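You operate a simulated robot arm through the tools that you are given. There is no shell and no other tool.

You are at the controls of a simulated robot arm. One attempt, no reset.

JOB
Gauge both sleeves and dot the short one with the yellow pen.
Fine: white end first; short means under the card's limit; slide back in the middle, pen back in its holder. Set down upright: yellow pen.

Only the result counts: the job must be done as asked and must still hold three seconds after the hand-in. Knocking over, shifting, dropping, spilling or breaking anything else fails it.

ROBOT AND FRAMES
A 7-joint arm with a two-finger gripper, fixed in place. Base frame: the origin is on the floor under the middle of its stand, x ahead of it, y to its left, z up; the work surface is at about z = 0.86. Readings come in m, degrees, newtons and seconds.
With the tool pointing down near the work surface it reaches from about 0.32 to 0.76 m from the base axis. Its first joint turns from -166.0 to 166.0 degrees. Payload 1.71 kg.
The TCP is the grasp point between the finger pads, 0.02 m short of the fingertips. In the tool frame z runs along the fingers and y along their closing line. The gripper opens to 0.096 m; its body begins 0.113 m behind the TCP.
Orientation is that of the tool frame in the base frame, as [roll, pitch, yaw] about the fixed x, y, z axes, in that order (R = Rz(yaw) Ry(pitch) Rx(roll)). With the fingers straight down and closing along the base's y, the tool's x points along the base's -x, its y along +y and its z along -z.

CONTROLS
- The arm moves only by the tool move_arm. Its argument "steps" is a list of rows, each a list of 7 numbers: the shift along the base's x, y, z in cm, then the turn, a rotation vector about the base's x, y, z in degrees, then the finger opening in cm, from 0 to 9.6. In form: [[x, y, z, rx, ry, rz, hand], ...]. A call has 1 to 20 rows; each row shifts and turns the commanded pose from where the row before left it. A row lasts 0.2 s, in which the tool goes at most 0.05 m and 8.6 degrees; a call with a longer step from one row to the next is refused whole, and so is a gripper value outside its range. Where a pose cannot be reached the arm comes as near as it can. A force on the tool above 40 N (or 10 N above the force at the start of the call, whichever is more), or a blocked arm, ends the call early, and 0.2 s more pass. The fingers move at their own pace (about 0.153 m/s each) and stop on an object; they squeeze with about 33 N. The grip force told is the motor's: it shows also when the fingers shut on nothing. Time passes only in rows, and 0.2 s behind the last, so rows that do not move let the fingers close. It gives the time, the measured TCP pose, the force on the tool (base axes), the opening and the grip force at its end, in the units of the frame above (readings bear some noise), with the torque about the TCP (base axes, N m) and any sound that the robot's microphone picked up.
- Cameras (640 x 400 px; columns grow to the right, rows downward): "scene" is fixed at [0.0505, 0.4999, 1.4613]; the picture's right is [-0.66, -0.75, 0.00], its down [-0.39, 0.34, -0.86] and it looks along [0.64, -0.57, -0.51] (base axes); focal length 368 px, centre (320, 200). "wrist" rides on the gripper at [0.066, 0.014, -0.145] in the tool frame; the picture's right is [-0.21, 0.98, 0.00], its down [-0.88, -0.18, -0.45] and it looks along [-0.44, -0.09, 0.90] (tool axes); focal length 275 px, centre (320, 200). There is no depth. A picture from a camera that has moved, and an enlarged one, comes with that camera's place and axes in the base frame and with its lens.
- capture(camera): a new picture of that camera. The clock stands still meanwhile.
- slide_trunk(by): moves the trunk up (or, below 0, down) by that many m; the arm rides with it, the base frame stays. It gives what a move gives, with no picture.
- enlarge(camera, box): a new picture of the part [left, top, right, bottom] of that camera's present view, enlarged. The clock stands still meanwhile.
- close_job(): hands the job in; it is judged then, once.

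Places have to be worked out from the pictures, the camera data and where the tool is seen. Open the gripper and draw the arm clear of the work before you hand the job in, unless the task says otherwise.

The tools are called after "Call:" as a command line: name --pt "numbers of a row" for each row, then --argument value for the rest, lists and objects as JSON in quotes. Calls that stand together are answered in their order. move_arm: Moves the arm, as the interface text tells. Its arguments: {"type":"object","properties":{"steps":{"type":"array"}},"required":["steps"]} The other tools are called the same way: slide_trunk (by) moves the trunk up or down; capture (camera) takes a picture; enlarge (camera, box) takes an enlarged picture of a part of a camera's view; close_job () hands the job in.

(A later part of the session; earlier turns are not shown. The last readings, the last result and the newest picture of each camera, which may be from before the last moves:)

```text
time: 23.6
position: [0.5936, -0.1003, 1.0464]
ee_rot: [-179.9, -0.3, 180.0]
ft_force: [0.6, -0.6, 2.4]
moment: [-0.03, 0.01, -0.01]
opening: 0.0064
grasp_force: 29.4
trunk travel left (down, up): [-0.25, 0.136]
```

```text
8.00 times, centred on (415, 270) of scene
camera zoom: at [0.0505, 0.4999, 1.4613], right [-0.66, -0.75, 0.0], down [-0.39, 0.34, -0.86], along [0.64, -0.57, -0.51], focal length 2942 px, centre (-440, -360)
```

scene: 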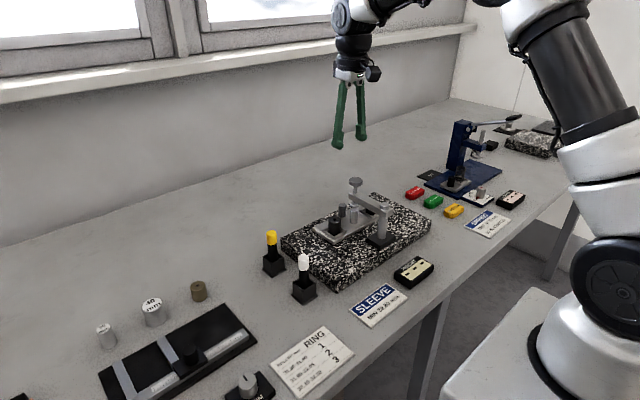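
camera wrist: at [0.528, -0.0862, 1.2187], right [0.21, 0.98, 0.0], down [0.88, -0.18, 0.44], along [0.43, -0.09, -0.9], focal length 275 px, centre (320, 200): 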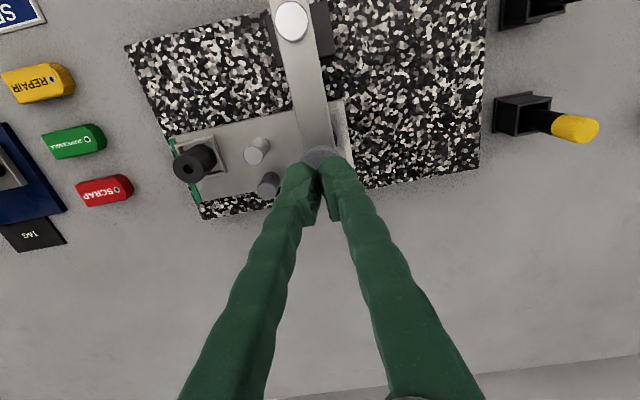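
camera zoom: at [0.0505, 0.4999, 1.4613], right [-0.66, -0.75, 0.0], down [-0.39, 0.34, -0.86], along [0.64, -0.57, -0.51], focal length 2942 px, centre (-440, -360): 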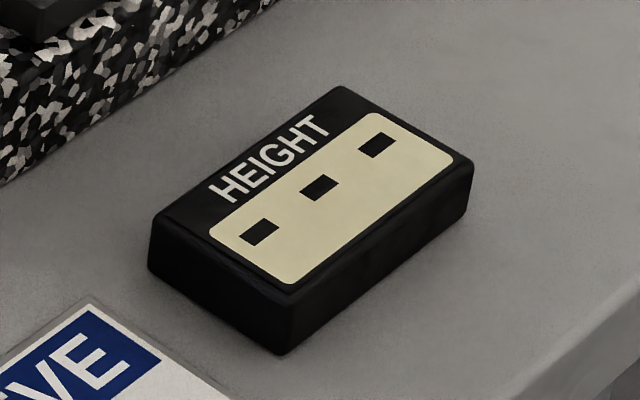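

The spindle follows down against a light spring (2.4 N), and the foot nears the sleeve. I continue until it seats.

Call:
move_arm --pt "0 0 -0.2 0 0 0 0" --pt "0 0 -0.2 0 0 0 0" --pt "0 0 -0.1 0 0 0 0" --pt "0 0 0 0 0 0 0"

Call:
enlarge --camera "scene" --box '[310, 150, 390, 220]'

Call:
enlarge --camera "scene" --box '[380, 245, 450, 295]'

```text
time: 24.6
position: [0.5926, -0.1009, 1.0428]
ee_rot: [-179.9, 0.1, -180.0]
ft_force: [3.2, -0.1, 21.3]
moment: [0.03, -0.04, -0.04]
opening: 0.0057
grasp_force: 29.4
trunk travel left (down, up): [-0.25, 0.136]
```

```text
5.71 times, centred on (350, 185) of scene
camera zoom: at [0.0505, 0.4999, 1.4613], right [-0.66, -0.75, 0.0], down [-0.39, 0.34, -0.86], along [0.64, -0.57, -0.51], focal length 2101 px, centre (149, 286)
```

zoom: 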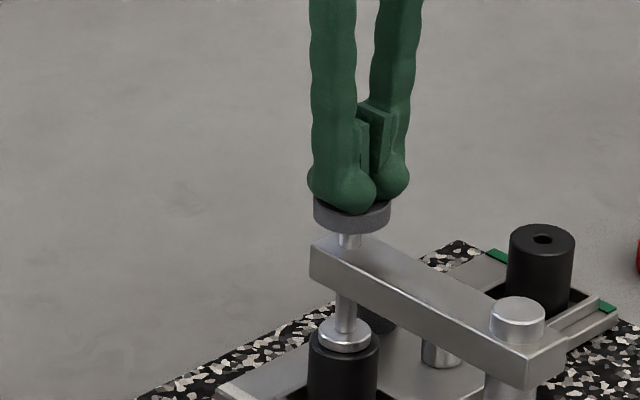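

```text
8.00 times, centred on (415, 270) of scene
camera zoom: at [0.0505, 0.4999, 1.4613], right [-0.66, -0.75, 0.0], down [-0.39, 0.34, -0.86], along [0.64, -0.57, -0.51], focal length 2942 px, centre (-440, -360)
```

zoom: 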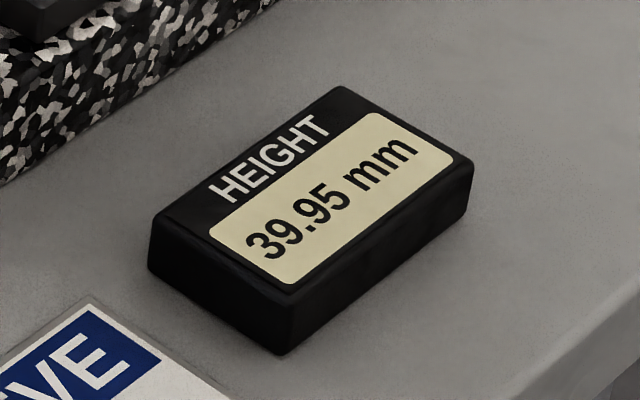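

The foot is seated with about 21 N and the display reads 39.95 mm for the white-end sleeve. I hold still briefly to see if the reading is steady.

Call:
move_arm --pt "0 0 0 0 0 0 0" --pt "0 0 0 0 0 0 0" --pt "0 0 0 0 0 0 0"

Call:
enlarge --camera "scene" --box '[380, 245, 450, 295]'

```text
time: 25.4
position: [0.5923, -0.1002, 1.043]
ee_rot: [-179.8, 0.1, 179.9]
ft_force: [7.8, 1.1, 30.0]
moment: [0.04, -0.14, 0.02]
opening: 0.0062
grasp_force: 29.6
trunk travel left (down, up): [-0.25, 0.136]
```

```text
8.00 times, centred on (415, 270) of scene
camera zoom: at [0.0505, 0.4999, 1.4613], right [-0.66, -0.75, 0.0], down [-0.39, 0.34, -0.86], along [0.64, -0.57, -0.51], focal length 2942 px, centre (-440, -360)
```

zoom: 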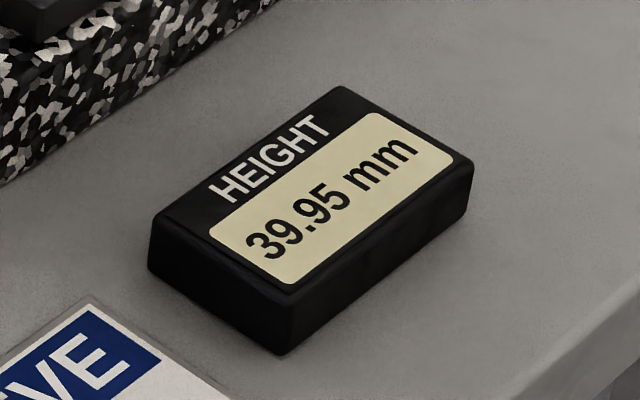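

The reading stays 39.95 mm, so the white-end sleeve is above the limit. I lift off the disc and check that spindle and slide are as they were.

Call:
move_arm --pt "0 0 0.5 0 0 0 0" --pt "0 0 1 0 0 0 0" --pt "0 0 2 0 0 0 0" --pt "0 0 2.5 0 0 0 0" --pt "0 0 0 0 0 0 0"

Call:
enlarge --camera "scene" --box '[300, 140, 400, 240]'

Call:
enlarge --camera "scene" --box '[380, 245, 450, 295]'

Call:
capture --camera "wrist"

```text
time: 26.6
position: [0.5945, -0.1005, 1.1018]
ee_rot: [-180.0, -0.1, -180.0]
ft_force: [0.6, 0.3, -0.7]
moment: [0.0, -0.02, 0.0]
opening: 0.0002
grasp_force: 29.5
trunk travel left (down, up): [-0.25, 0.136]
```

```text
4.00 times, centred on (350, 190) of scene
camera zoom: at [0.0505, 0.4999, 1.4613], right [-0.66, -0.75, 0.0], down [-0.39, 0.34, -0.86], along [0.64, -0.57, -0.51], focal length 1471 px, centre (200, 240)
```

zoom: 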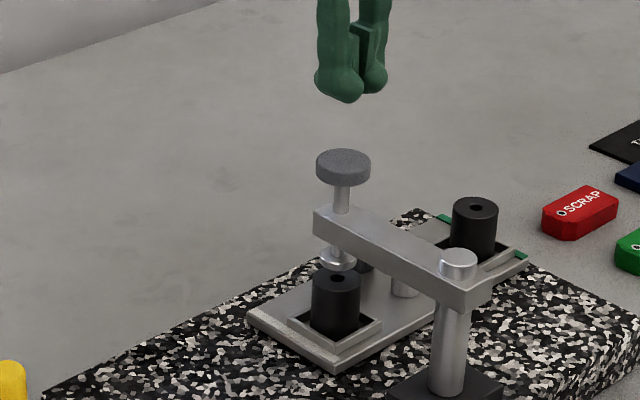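

```text
8.00 times, centred on (415, 270) of scene
camera zoom: at [0.0505, 0.4999, 1.4613], right [-0.66, -0.75, 0.0], down [-0.39, 0.34, -0.86], along [0.64, -0.57, -0.51], focal length 2942 px, centre (-440, -360)
```

zoom: 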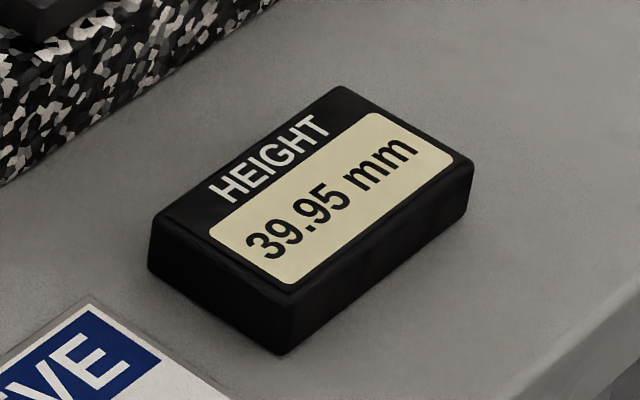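

```text
taken
camera wrist: at [0.5286, -0.086, 1.248], right [0.21, 0.98, 0.0], down [0.88, -0.18, 0.44], along [0.43, -0.09, -0.9], focal length 275 px, centre (320, 200)
```

wrist: 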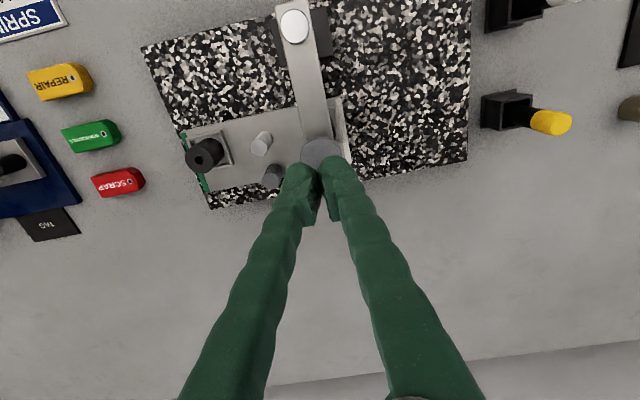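

The value is held on the display, and the slide and spindle look unchanged. I go back to the handle at (0.640, -0.169) with the fingers open, descend and grip.

Call:
move_arm --pt "1.15 -1.7 0 0 0 0 3" --pt "1.15 -1.7 0 0 0 0 6" --pt "1.15 -1.7 0 0 0 0 6" --pt "1.1 -1.75 0 0 0 0 6" --pt "0 0 -2 0 0 0 6" --pt "0 0 -2.5 0 0 0 6" --pt "0 0 -2.5 0 0 0 6" --pt "0 0 -2.5 0 0 0 6" --pt "0 0 -2.5 0 0 0 6" --pt "0 0 -2 0 0 0 6" --pt "0 0 -1.5 0 0 0 6" --pt "0 0 -0.4 0 0 0 6" --pt "0 0 0 0 0 0 6"

Call:
capture --camera "wrist"

Call:
enlarge --camera "scene" --box '[300, 140, 400, 240]'

```text
time: 29.4
position: [0.6385, -0.1692, 0.9433]
ee_rot: [-179.9, -0.2, -179.9]
ft_force: [-0.7, -0.9, -0.7]
moment: [-0.01, -0.06, 0.04]
opening: 0.06
grasp_force: 0.2
trunk travel left (down, up): [-0.25, 0.136]
```

```text
taken
camera wrist: at [0.5733, -0.1552, 1.0889], right [0.21, 0.98, 0.0], down [0.88, -0.18, 0.44], along [0.43, -0.09, -0.9], focal length 275 px, centre (320, 200)
```

wrist: 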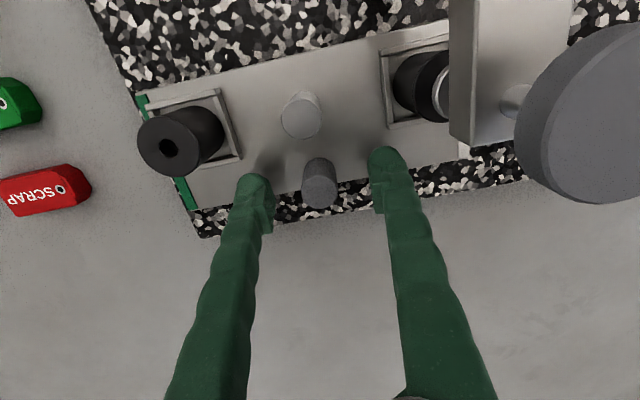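

```text
4.00 times, centred on (350, 190) of scene
camera zoom: at [0.0505, 0.4999, 1.4613], right [-0.66, -0.75, 0.0], down [-0.39, 0.34, -0.86], along [0.64, -0.57, -0.51], focal length 1471 px, centre (200, 240)
```

zoom: 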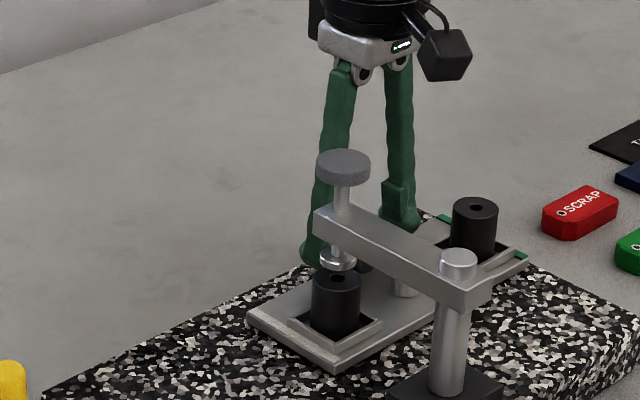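

The handle is centred between the fingers. I grip it and draw the slide toward +y by about 13.7 cm to bring the green-end sleeve under the spindle.

Call:
move_arm --pt "0 0 0 0 0 0 1.5" --pt "0 0 0 0 0 0 1.5" --pt "0 0 0 0 0 0 1.5" --pt "0 0.5 0 0 0 0 1.5" --pt "0 1.2 0 0 0 0 1.5" --pt "0 1.2 0 0 0 0 1.5" --pt "0 1.2 0 0 0 0 1.5" --pt "0 1.2 0 0 0 0 1.5" --pt "0 1.2 0 0 0 0 1.5" --pt "0 1.2 0 0 0 0 1.5" --pt "0 1.2 0 0 0 0 1.5" --pt "0 1.2 0 0 0 0 1.5" --pt "0 1.2 0 0 0 0 1.5" --pt "0 1.2 0 0 0 0 1.5" --pt "0 0.8 0 0 0 0 1.5" --pt "0 0.4 0 0 0 0 1.5" --pt "0 0 0 0 0 0 1.5"

Call:
enlarge --camera "scene" --box '[290, 140, 410, 250]'

Call:
enlarge --camera "scene" --box '[325, 190, 365, 220]'

Call:
capture --camera "wrist"

```text
time: 33.0
position: [0.639, -0.0322, 0.9431]
ee_rot: [-180.0, -0.1, -180.0]
ft_force: [-1.5, 3.5, 7.4]
moment: [0.13, -0.19, 0.03]
opening: 0.0208
grasp_force: 35.9
trunk travel left (down, up): [-0.25, 0.136]
```

```text
3.64 times, centred on (350, 195) of scene
camera zoom: at [0.0505, 0.4999, 1.4613], right [-0.66, -0.75, 0.0], down [-0.39, 0.34, -0.86], along [0.64, -0.57, -0.51], focal length 1337 px, centre (211, 218)
```

zoom: 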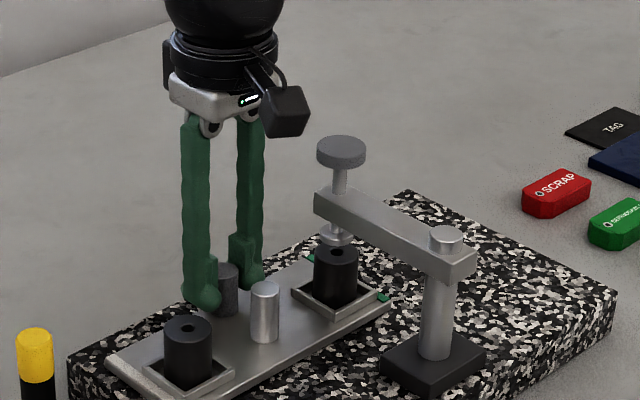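

```text
13.33 times, centred on (345, 205) of scene
camera zoom: at [0.0505, 0.4999, 1.4613], right [-0.66, -0.75, 0.0], down [-0.39, 0.34, -0.86], along [0.64, -0.57, -0.51], focal length 4903 px, centre (-13, 133)
```

zoom: 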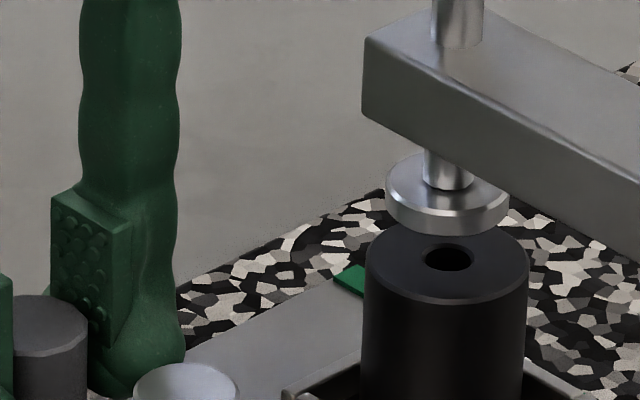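

```text
taken
camera wrist: at [0.5732, -0.0168, 1.0888], right [0.21, 0.98, 0.0], down [0.88, -0.18, 0.44], along [0.43, -0.09, -0.9], focal length 275 px, centre (320, 200)
```

wrist: 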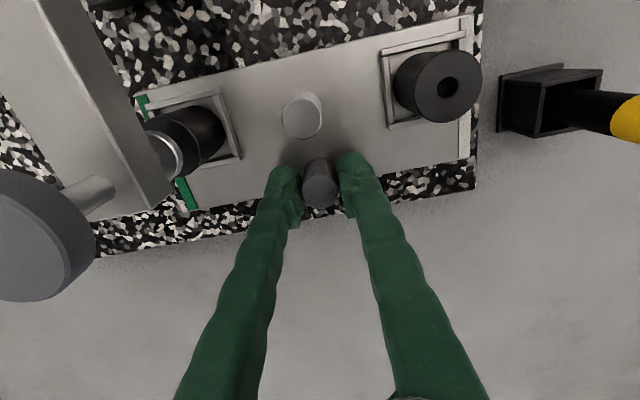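

The green-end sleeve sits about 2 mm short of the axis, so I nudge +y 2 mm.

Call:
move_arm --pt "0 0.2 0 0 0 0 1.5" --pt "0 0 0 0 0 0 1.5" --pt "0 0 0 0 0 0 1.5"

Call:
enlarge --camera "scene" --box '[325, 190, 365, 220]'

```text
time: 33.8
position: [0.6386, -0.0318, 0.942]
ee_rot: [-179.9, -0.1, 179.9]
ft_force: [0.7, 0.4, 10.0]
moment: [0.01, 0.09, -0.03]
opening: 0.0209
grasp_force: 35.6
trunk travel left (down, up): [-0.25, 0.136]
```

```text
13.33 times, centred on (345, 205) of scene
camera zoom: at [0.0505, 0.4999, 1.4613], right [-0.66, -0.75, 0.0], down [-0.39, 0.34, -0.86], along [0.64, -0.57, -0.51], focal length 4903 px, centre (-13, 133)
```

zoom: 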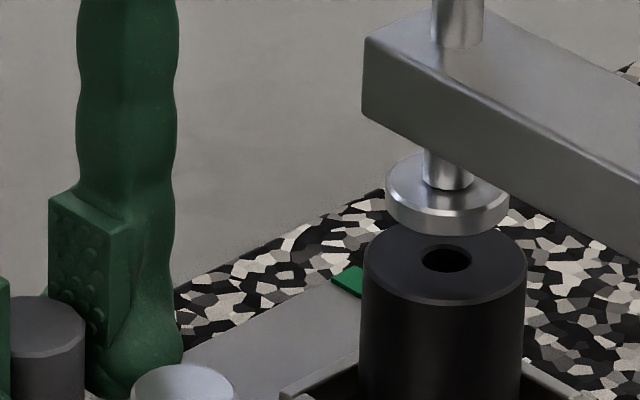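

It moved about 1 mm; one more 1.5 mm nudge should centre it.

Call:
move_arm --pt "0 0.15 0 0 0 0 1.5" --pt "0 0 0 0 0 0 1.5" --pt "0 0 0 0 0 0 1.5"

Call:
enlarge --camera "scene" --box '[325, 190, 365, 220]'

```text
time: 34.6
position: [0.6377, -0.0299, 0.9423]
ee_rot: [-179.8, -0.1, -179.9]
ft_force: [2.2, -5.1, 10.0]
moment: [-0.06, -0.11, 0.03]
opening: 0.0209
grasp_force: 35.1
trunk travel left (down, up): [-0.25, 0.136]
```

```text
13.33 times, centred on (345, 205) of scene
camera zoom: at [0.0505, 0.4999, 1.4613], right [-0.66, -0.75, 0.0], down [-0.39, 0.34, -0.86], along [0.64, -0.57, -0.51], focal length 4903 px, centre (-13, 133)
```

zoom: 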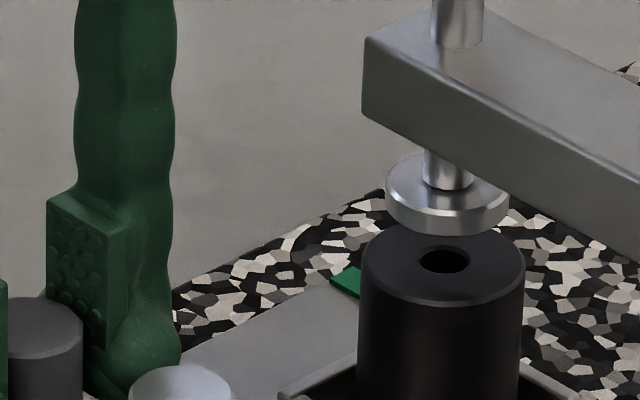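

The green-end sleeve is centred. I release the handle, rise, close the fingers and go over the disc.

Call:
move_arm --pt "0 0 0 0 0 0 3.5" --pt "0 0 0 0 0 0 6.0" --pt "0 0 0 0 0 0 6.0" --pt "0 0 1.5 0 0 0 6.0" --pt "0 0 2.5 0 0 0 6.0" --pt "0 0 3 0 0 0 6.0" --pt "0 0 3 0 0 0 6.0" --pt "0 0 3 0 0 0 6.0" --pt "0 0 3 0 0 0 5.0" --pt "-1.1 -1.7 0 0 0 0 3" --pt "-1.1 -1.75 0 0 0 0 0" --pt "-1.1 -1.75 0 0 0 0 0" --pt "-1.1 -1.8 0 0 0 0 0" --pt "0 0 -1.5 0 0 0 0" --pt "0 0 -1.5 0 0 0 0" --pt "0 0 0 0 0 0 0"

Call:
enlarge --camera "scene" --box '[290, 130, 410, 240]'

Call:
capture --camera "wrist"

```text
time: 38.0
position: [0.5943, -0.1, 1.0727]
ee_rot: [-179.8, -0.2, 179.9]
ft_force: [0.1, 0.5, -0.5]
moment: [-0.01, 0.01, 0.02]
opening: 0.0001
grasp_force: 29.8
trunk travel left (down, up): [-0.25, 0.136]
```

```text
3.64 times, centred on (350, 185) of scene
camera zoom: at [0.0505, 0.4999, 1.4613], right [-0.66, -0.75, 0.0], down [-0.39, 0.34, -0.86], along [0.64, -0.57, -0.51], focal length 1337 px, centre (211, 254)
```

zoom: 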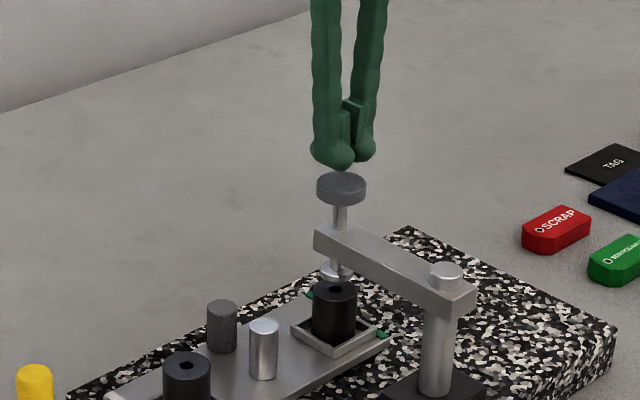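

```text
taken
camera wrist: at [0.5298, -0.0848, 1.2177], right [0.21, 0.98, 0.0], down [0.88, -0.18, 0.44], along [0.43, -0.09, -0.9], focal length 275 px, centre (320, 200)
```

wrist: 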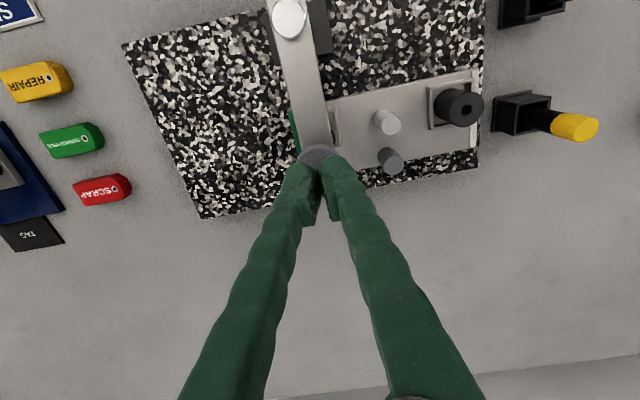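

The closed tips are above the disc again and the sleeve is under the foot. I press down the same way as before, ending at about the same depth.

Call:
move_arm --pt "0 0 -0.5 0 0 0 0" --pt "0 0 -0.5 0 0 0 0" --pt "0 0 -0.4 0 0 0 0" --pt "0 0 -0.4 0 0 0 0" --pt "0 0 -0.3 0 0 0 0" --pt "0 0 -0.2 0 0 0 0" --pt "0 0 -0.2 0 0 0 0" --pt "0 0 -0.2 0 0 0 0" --pt "0 0 -0.2 0 0 0 0" --pt "0 0 -0.1 0 0 0 0" --pt "0 0 0 0 0 0 0"

Call:
enlarge --camera "scene" --box '[310, 150, 390, 220]'

Call:
enlarge --camera "scene" --box '[380, 245, 450, 295]'

```text
time: 40.4
position: [0.5946, -0.0976, 1.0445]
ee_rot: [-179.9, 0.0, -180.0]
ft_force: [0.8, 0.4, 11.8]
moment: [-0.01, -0.02, -0.03]
opening: 0.0059
grasp_force: 29.7
trunk travel left (down, up): [-0.25, 0.136]
```

```text
5.71 times, centred on (350, 185) of scene
camera zoom: at [0.0505, 0.4999, 1.4613], right [-0.66, -0.75, 0.0], down [-0.39, 0.34, -0.86], along [0.64, -0.57, -0.51], focal length 2101 px, centre (149, 286)
```

zoom: 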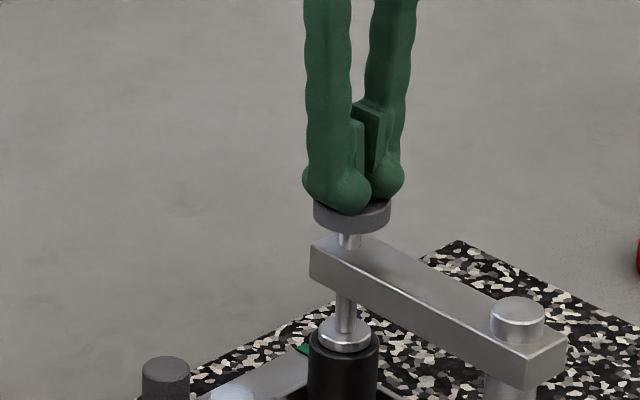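

```text
8.00 times, centred on (415, 270) of scene
camera zoom: at [0.0505, 0.4999, 1.4613], right [-0.66, -0.75, 0.0], down [-0.39, 0.34, -0.86], along [0.64, -0.57, -0.51], focal length 2942 px, centre (-440, -360)
```

zoom: 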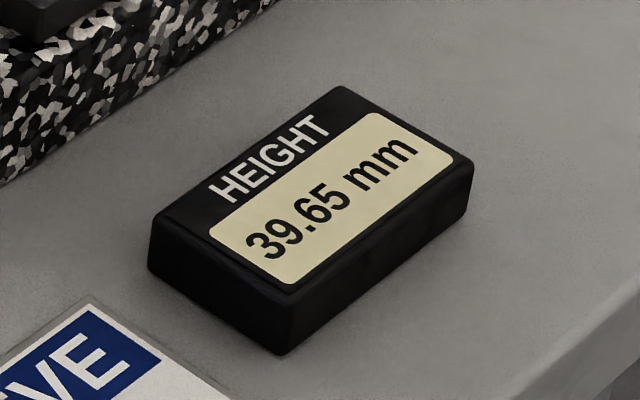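

The display reads 39.65 mm for the green-end sleeve, below the 39.80 limit. I hold a moment to confirm it is steady.

Call:
move_arm --pt "0 0 0 0 0 0 0" --pt "0 0 0 0 0 0 0" --pt "0 0 0 0 0 0 0"

Call:
enlarge --camera "scene" --box '[380, 245, 450, 295]'

```text
time: 41.2
position: [0.5936, -0.0987, 1.0433]
ee_rot: [-180.0, 0.0, 179.9]
ft_force: [4.4, -1.2, 16.7]
moment: [-0.03, -0.08, 0.02]
opening: 0.006
grasp_force: 29.4
trunk travel left (down, up): [-0.25, 0.136]
```

```text
8.00 times, centred on (415, 270) of scene
camera zoom: at [0.0505, 0.4999, 1.4613], right [-0.66, -0.75, 0.0], down [-0.39, 0.34, -0.86], along [0.64, -0.57, -0.51], focal length 2942 px, centre (-440, -360)
```

zoom: 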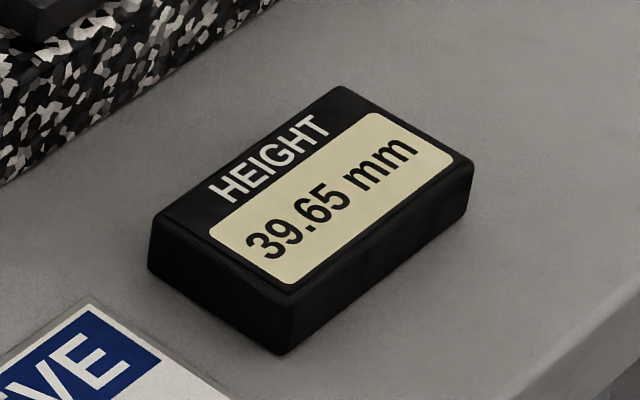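

Steady at 39.65 mm: the green-end sleeve is the short one. I lift off, return to the handle at (0.639, -0.030) and descend on it.

Call:
move_arm --pt "0 0 0.5 0 0 0 0" --pt "0 0 1 0 0 0 0" --pt "0 0 2 0 0 0 0" --pt "0 0 2.3 0 0 0 0" --pt "1.1 1.7 0 0 0 0 2" --pt "1.1 1.7 0 0 0 0 4" --pt "1.15 1.75 0 0 0 0 6" --pt "1.15 1.75 0 0 0 0 6" --pt "0 0 -2 0 0 0 6" --pt "0 0 -2.5 0 0 0 6" --pt "0 0 -2.5 0 0 0 6" --pt "0 0 -2.5 0 0 0 6" --pt "0 0 -2.5 0 0 0 6" --pt "0 0 -2 0 0 0 6" --pt "0 0 -1.5 0 0 0 6" --pt "0 0 -0.3 0 0 0 6" --pt "0 0 0 0 0 0 6"

Call:
capture --camera "wrist"

Call:
enlarge --camera "scene" --box '[290, 140, 410, 250]'

```text
time: 44.8
position: [0.64, -0.0295, 0.9411]
ee_rot: [-180.0, -0.3, -180.0]
ft_force: [-0.4, -0.6, 0.0]
moment: [0.0, -0.01, 0.01]
opening: 0.06
grasp_force: 0.1
trunk travel left (down, up): [-0.25, 0.136]
```

```text
taken
camera wrist: at [0.5748, -0.0151, 1.0876], right [0.21, 0.98, 0.0], down [0.88, -0.18, 0.44], along [0.43, -0.09, -0.9], focal length 275 px, centre (320, 200)
```

wrist: 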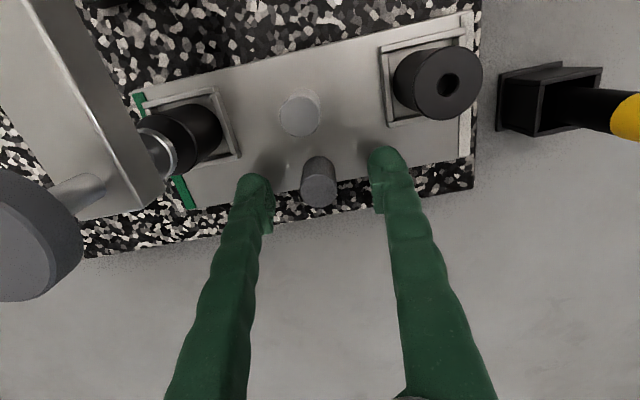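

```text
3.64 times, centred on (350, 195) of scene
camera zoom: at [0.0505, 0.4999, 1.4613], right [-0.66, -0.75, 0.0], down [-0.39, 0.34, -0.86], along [0.64, -0.57, -0.51], focal length 1337 px, centre (211, 218)
```

zoom: 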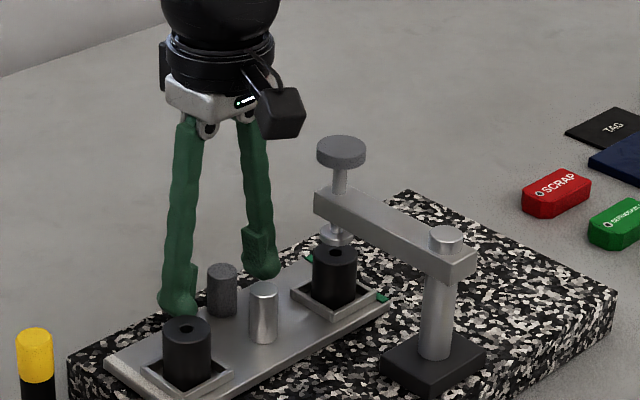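

The handle is between the fingers. I grip it and bring the slide back -7 cm to the middle.

Call:
move_arm --pt "0 0 0 0 0 0 1.5" --pt "0 0 0 0 0 0 1.5" --pt "0 0 0 0 0 0 1.5" --pt "0 -0.5 0 0 0 0 1.5" --pt "0 -1.2 0 0 0 0 1.5" --pt "0 -1.2 0 0 0 0 1.5" --pt "0 -1.2 0 0 0 0 1.5" --pt "0 -1.2 0 0 0 0 1.5" --pt "0 -1.0 0 0 0 0 1.5" --pt "0 -0.6 0 0 0 0 1.5" --pt "0 0 0 0 0 0 1.5" --pt "0 0 0 0 0 0 1.5"

Call:
enlarge --camera "scene" --box '[320, 190, 370, 222]'

```text
time: 47.4
position: [0.6387, -0.1004, 0.9417]
ee_rot: [-179.9, -0.2, -180.0]
ft_force: [1.7, -2.4, -6.2]
moment: [-0.06, -0.09, -0.01]
opening: 0.0209
grasp_force: 35.0
trunk travel left (down, up): [-0.25, 0.136]
```

```text
12.50 times, centred on (345, 206) of scene
camera zoom: at [0.0505, 0.4999, 1.4613], right [-0.66, -0.75, 0.0], down [-0.39, 0.34, -0.86], along [0.64, -0.57, -0.51], focal length 4596 px, centre (8, 125)
```

zoom: 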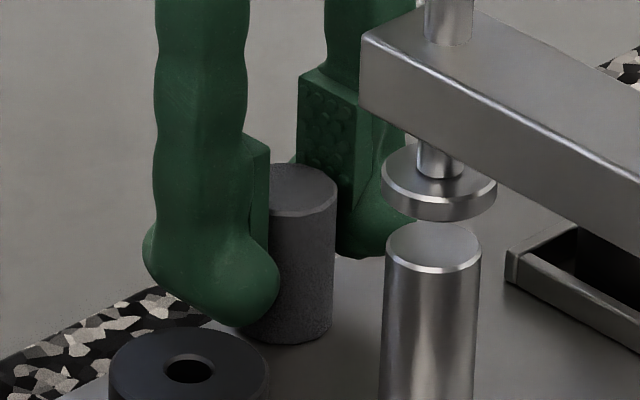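

The pin, handle and sleeve are back at their original pixel positions within about half a millimetre. I release, rise, and compare again.

Call:
move_arm --pt "0 0 0 0 0 0 3.5" --pt "0 0 0 0 0 0 6.0" --pt "0 0 0 0 0 0 6.0" --pt "0 0 1.5 0 0 0 6.0" --pt "0 0 2.5 0 0 0 6.0" --pt "0 0 3 0 0 0 6.0" --pt "0 0 3 0 0 0 6.0" --pt "0 0 3 0 0 0 6.0" --pt "0 0 3 0 0 0 6.0" --pt "0 0 0 0 0 0 6.0"

Call:
enlarge --camera "scene" --box '[320, 190, 370, 222]'

Call:
enlarge --camera "wrist" --box '[180, 20, 480, 200]'

Call:
enlarge --camera "scene" --box '[255, 222, 290, 282]'

```text
time: 49.6
position: [0.6395, -0.0991, 1.102]
ee_rot: [-179.9, -0.2, 180.0]
ft_force: [0.4, 0.6, 0.6]
moment: [-0.01, 0.01, -0.03]
opening: 0.0602
grasp_force: 0.0
trunk travel left (down, up): [-0.25, 0.136]
```

```text
12.50 times, centred on (345, 206) of scene
camera zoom: at [0.0505, 0.4999, 1.4613], right [-0.66, -0.75, 0.0], down [-0.39, 0.34, -0.86], along [0.64, -0.57, -0.51], focal length 4596 px, centre (8, 125)
```

zoom: 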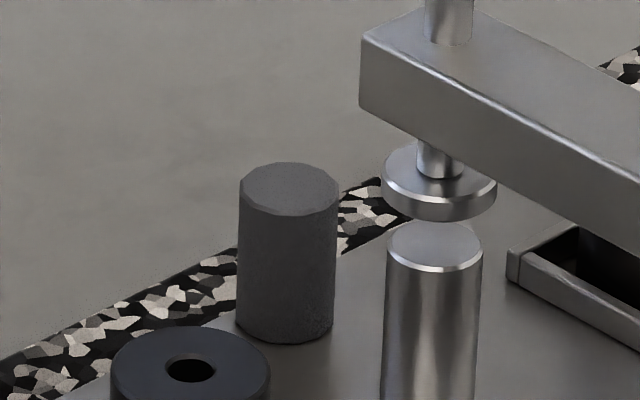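

```text
2.13 times, centred on (330, 110) of wrist
camera zoom: at [0.5742, -0.0843, 1.2486], right [0.21, 0.98, 0.0], down [0.88, -0.18, 0.44], along [0.43, -0.09, -0.9], focal length 587 px, centre (299, 392)
```

zoom: 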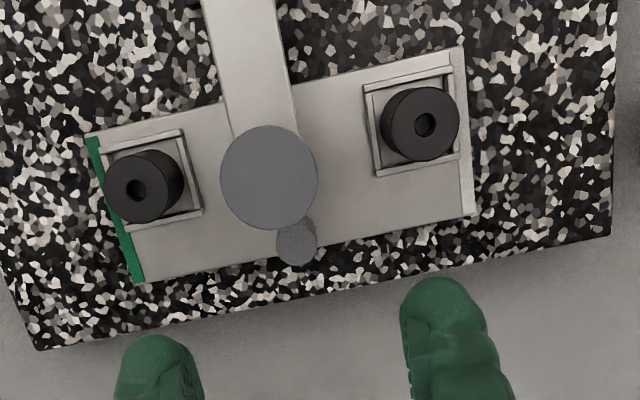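

```text
6.67 times, centred on (272, 252) of scene
camera zoom: at [0.0505, 0.4999, 1.4613], right [-0.66, -0.75, 0.0], down [-0.39, 0.34, -0.86], along [0.64, -0.57, -0.51], focal length 2451 px, centre (637, -147)
```

zoom: 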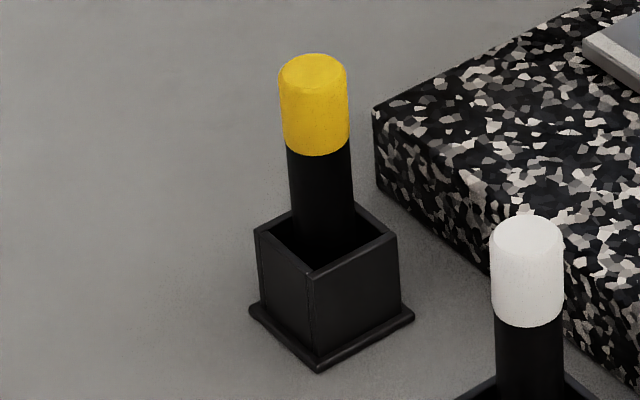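

The slide is back exactly where it started. Next is the yellow pen, which I judge at about (0.627, 0.138) with its top at z 0.971 and the holder rim at 0.901; I move above it and look down.

Call:
move_arm --pt "-0.2 3.9 0 0 0 0 6.0" --pt "-0.2 3.9 0 0 0 0 6.0" --pt "-0.2 3.9 0 0 0 0 6.0" --pt "-0.2 4.0 0 0 0 0 6.0" --pt "-0.2 4.0 0 0 0 0 6.0" --pt "-0.2 4.0 0 0 0 0 6.0" --pt "0 0 0 0 0 0 6.0"

Call:
capture --camera "wrist"

Call:
enlarge --camera "wrist" --box '[220, 60, 420, 240]'

Call:
capture --camera "scene"

```text
time: 51.2
position: [0.6268, 0.1384, 1.1023]
ee_rot: [180.0, -0.2, -179.9]
ft_force: [0.2, -0.7, 0.6]
moment: [0.05, 0.01, 0.0]
opening: 0.0602
grasp_force: 0.0
trunk travel left (down, up): [-0.25, 0.136]
```

```text
taken
camera wrist: at [0.5619, 0.1528, 1.2483], right [0.21, 0.98, 0.0], down [0.88, -0.18, 0.44], along [0.43, -0.09, -0.9], focal length 275 px, centre (320, 200)
```

wrist: 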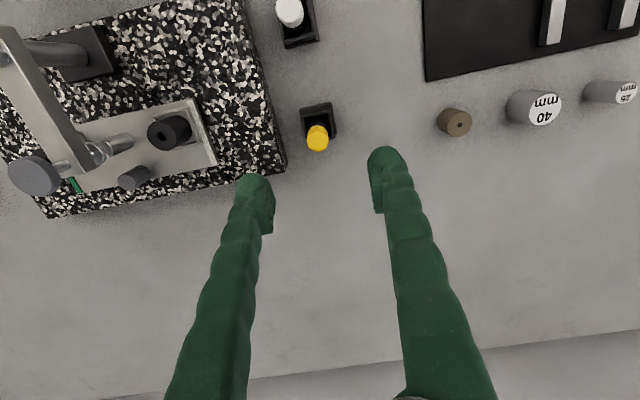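

```text
2.22 times, centred on (320, 150) of wrist
camera zoom: at [0.5619, 0.1528, 1.2483], right [0.21, 0.98, 0.0], down [0.88, -0.18, 0.44], along [0.43, -0.09, -0.9], focal length 612 px, centre (320, 311)
```

zoom: 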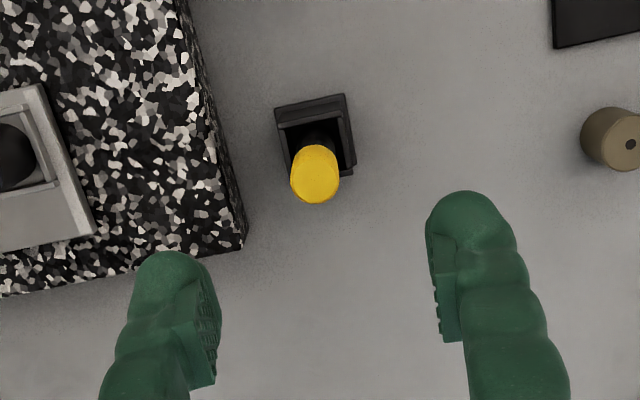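

```text
taken
```

scene: 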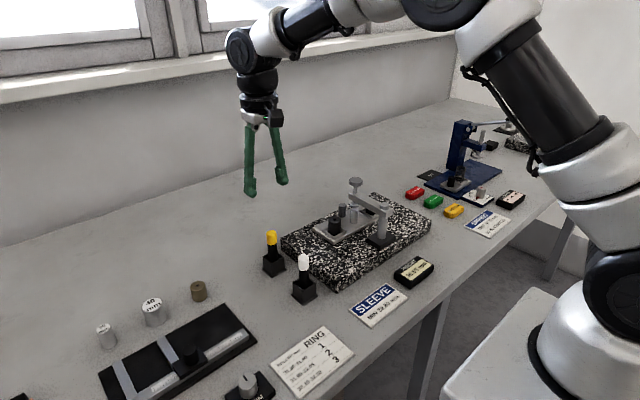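

The pen top reads at about (0.628, 0.136) from here, in line with the fingers. I lower with the fingers at 6 cm to TCP z ≈ 0.938, so the tips stay above the holder rim.

Call:
move_arm --pt "0.1 -0.2 -2.5 0 0 0 6.0" --pt "0 0 -2.5 0 0 0 6.0" --pt "0 0 -2.5 0 0 0 6.0" --pt "0 0 -2.5 0 0 0 6.0" --pt "0 0 -2.5 0 0 0 6.0" --pt "0 0 -2 0 0 0 6.0" --pt "0 0 -1.2 0 0 0 6.0" --pt "0 0 -0.7 0 0 0 6.0" --pt "0 0 0 0 0 0 6.0" --pt "0 0 0 0 0 0 6.0"

Call:
capture --camera "wrist"

Call:
enlarge --camera "scene" --box '[220, 190, 320, 300]'

```text
time: 53.4
position: [0.6286, 0.1364, 0.9376]
ee_rot: [-180.0, -0.2, -179.9]
ft_force: [0.9, 0.0, 0.4]
moment: [-0.02, -0.03, 0.02]
opening: 0.0601
grasp_force: 0.0
trunk travel left (down, up): [-0.25, 0.136]
```

```text
taken
camera wrist: at [0.5638, 0.1504, 1.0846], right [0.21, 0.98, 0.0], down [0.88, -0.18, 0.44], along [0.43, -0.09, -0.9], focal length 275 px, centre (320, 200)
```

wrist: 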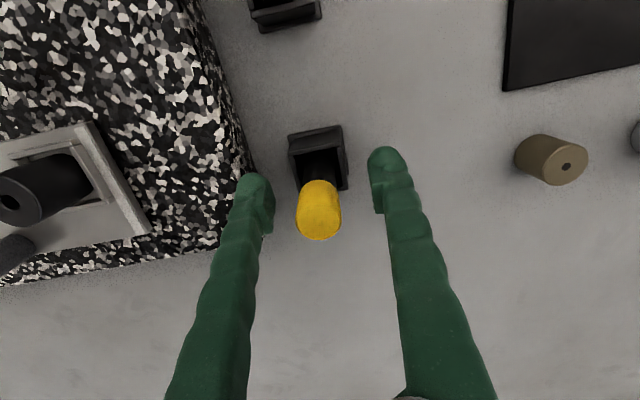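

```text
3.64 times, centred on (270, 245) of scene
camera zoom: at [0.0505, 0.4999, 1.4613], right [-0.66, -0.75, 0.0], down [-0.39, 0.34, -0.86], along [0.64, -0.57, -0.51], focal length 1337 px, centre (502, 36)
```

zoom: 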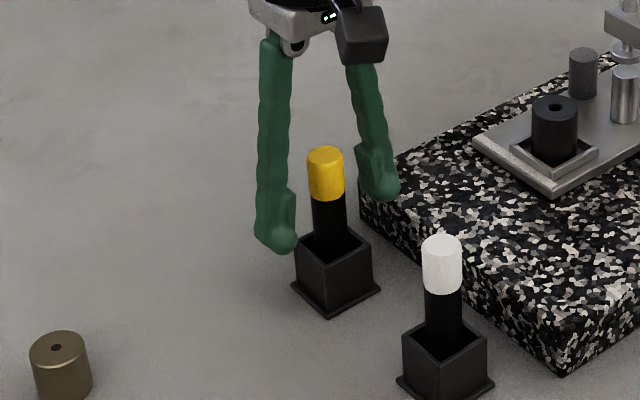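

The pen stands centred between the fingers at about (0.628, 0.1366). I close on it and check the grip before lifting.

Call:
move_arm --pt "0 0 0 0 0 0 1.5" --pt "0 0 0 0 0 0 1.5" --pt "0 0 0 0 0 0 1.5" --pt "0 0 0 0 0 0 1.5"

Call:
enlarge --camera "scene" --box '[220, 190, 320, 300]'

```text
time: 54.4
position: [0.6286, 0.1356, 0.9382]
ee_rot: [-180.0, -0.2, -180.0]
ft_force: [0.1, 0.4, -0.3]
moment: [-0.02, -0.01, 0.0]
opening: 0.0188
grasp_force: 33.3
trunk travel left (down, up): [-0.25, 0.136]
```

```text
3.64 times, centred on (270, 245) of scene
camera zoom: at [0.0505, 0.4999, 1.4613], right [-0.66, -0.75, 0.0], down [-0.39, 0.34, -0.86], along [0.64, -0.57, -0.51], focal length 1337 px, centre (502, 36)
```

zoom: 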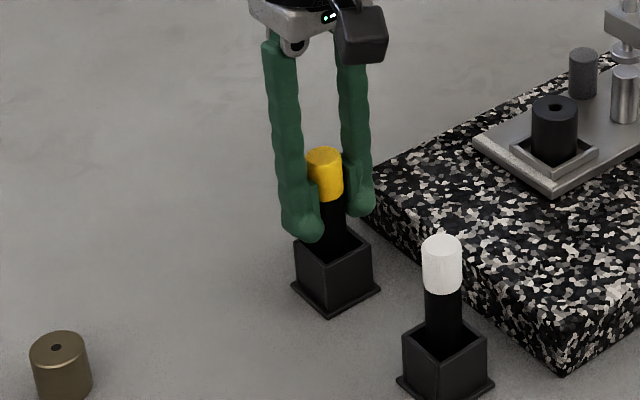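

The pen is gripped (opening 18.8 mm, 33 N). I lift it straight up out of the holder and look at its lower end.

Call:
move_arm --pt "0 0 0.5 0 0 0 1.5" --pt "0 0 1 0 0 0 1.5" --pt "0 0 1.5 0 0 0 1.5" --pt "0 0 2 0 0 0 1.5" --pt "0 0 2.5 0 0 0 1.5" --pt "0 0 2.5 0 0 0 1.5" --pt "0 0 2.5 0 0 0 1.5" --pt "0 0 2.5 0 0 0 1.5" --pt "0 0 2.5 0 0 0 1.5" --pt "0 0 0 0 0 0 1.5"

Call:
enlarge --camera "scene" --box '[220, 110, 330, 290]'

Call:
capture --camera "wrist"

```text
time: 56.6
position: [0.6293, 0.1352, 1.1135]
ee_rot: [-180.0, -0.2, -180.0]
ft_force: [0.0, -0.6, -0.4]
moment: [0.04, 0.0, -0.05]
opening: 0.0192
grasp_force: 33.3
trunk travel left (down, up): [-0.25, 0.136]
```

```text
2.22 times, centred on (275, 200) of scene
camera zoom: at [0.0505, 0.4999, 1.4613], right [-0.66, -0.75, 0.0], down [-0.39, 0.34, -0.86], along [0.64, -0.57, -0.51], focal length 817 px, centre (420, 200)
```

zoom: 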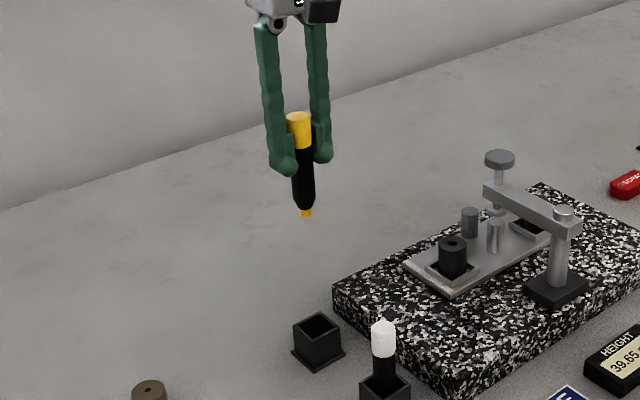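

```text
taken
camera wrist: at [0.5643, 0.1501, 1.2596], right [0.21, 0.98, 0.0], down [0.88, -0.18, 0.44], along [0.43, -0.09, -0.9], focal length 275 px, centre (320, 200)
```

wrist: 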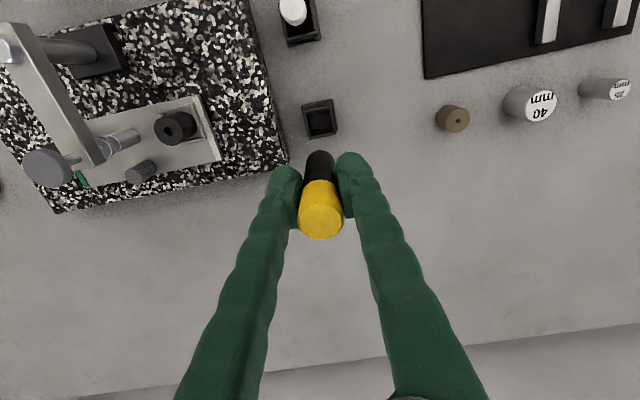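

The pen has a tapered lower end with a small yellow nib, so it points the right way. I zoom in to get its length below the fingers.

Call:
enlarge --camera "scene" --box '[255, 150, 285, 215]'

Call:
enlarge --camera "scene" --box '[245, 235, 295, 285]'

```text
6.15 times, centred on (270, 182) of scene
camera zoom: at [0.0505, 0.4999, 1.4613], right [-0.66, -0.75, 0.0], down [-0.39, 0.34, -0.86], along [0.64, -0.57, -0.51], focal length 2263 px, centre (628, 308)
```

zoom: 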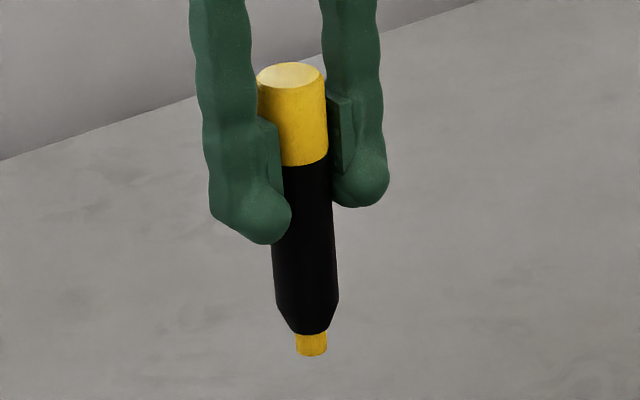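

```text
8.00 times, centred on (270, 260) of scene
camera zoom: at [0.0505, 0.4999, 1.4613], right [-0.66, -0.75, 0.0], down [-0.39, 0.34, -0.86], along [0.64, -0.57, -0.51], focal length 2942 px, centre (720, -280)
```

zoom: 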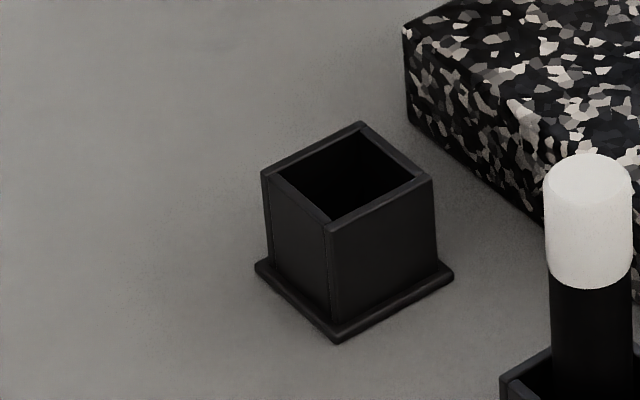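

The nib bottom is about 75 mm below the TCP and about 10 mm wide. I plan to dot the top ring of the green-end sleeve on its -y side, about 10 mm off its centre, so I carry the pen high over the gauge to about (0.5945, -0.178).

Call:
move_arm --pt "0 0 2 0 0 0 1.5" --pt "0 0 2 0 0 0 1.5" --pt "0 0 2 0 0 0 1.5" --pt "-0.4 -3.1 0 0 0 0 1.5" --pt "-0.4 -3.1 0 0 0 0 1.5" --pt "-0.35 -3.1 0 0 0 0 1.5" --pt "-0.35 -3.2 0 0 0 0 1.5" --pt "-0.35 -3.2 0 0 0 0 1.5" --pt "-0.35 -3.2 0 0 0 0 1.5" --pt "-0.35 -3.2 0 0 0 0 1.5" --pt "-0.3 -3.1 0 0 0 0 1.5" --pt "-0.3 -3.1 0 0 0 0 1.5" --pt "-0.3 -3.0 0 0 0 0 1.5" --pt "0 0 0 0 0 0 1.5" --pt "0 0 0 0 0 0 1.5"

Call:
capture --camera "wrist"

Call:
enlarge --camera "wrist" --box '[220, 60, 420, 240]'

Call:
capture --camera "scene"

```text
time: 59.8
position: [0.5932, -0.1776, 1.1733]
ee_rot: [-180.0, -0.3, 179.9]
ft_force: [-0.1, -0.2, -0.1]
moment: [0.04, -0.01, 0.0]
opening: 0.019
grasp_force: 33.0
trunk travel left (down, up): [-0.25, 0.136]
```

```text
taken
camera wrist: at [0.5289, -0.1627, 1.3196], right [0.21, 0.98, 0.0], down [0.88, -0.18, 0.44], along [0.43, -0.09, -0.9], focal length 275 px, centre (320, 200)
```

wrist: 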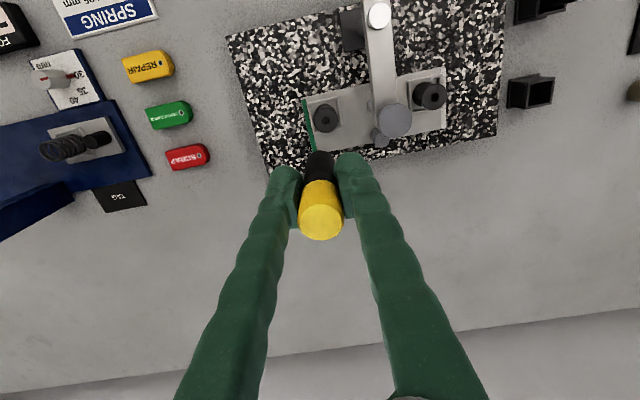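

```text
2.22 times, centred on (320, 150) of wrist
camera zoom: at [0.5289, -0.1627, 1.3196], right [0.21, 0.98, 0.0], down [0.88, -0.18, 0.44], along [0.43, -0.09, -0.9], focal length 612 px, centre (320, 311)
```

zoom: 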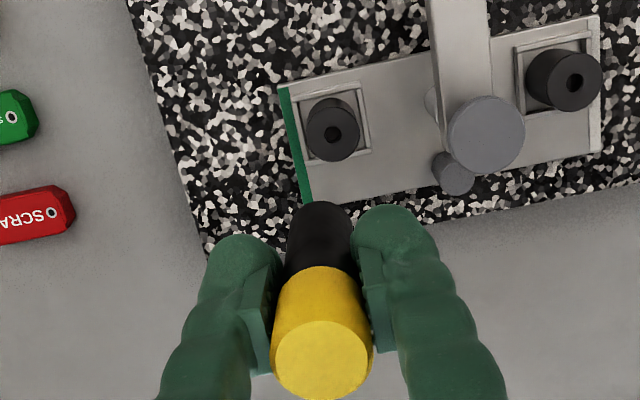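

```text
taken
```

scene: 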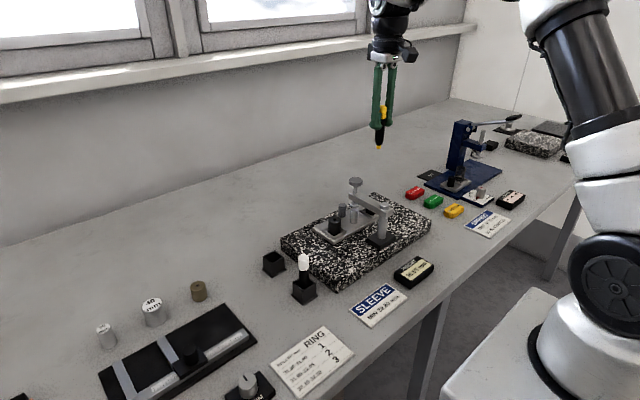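

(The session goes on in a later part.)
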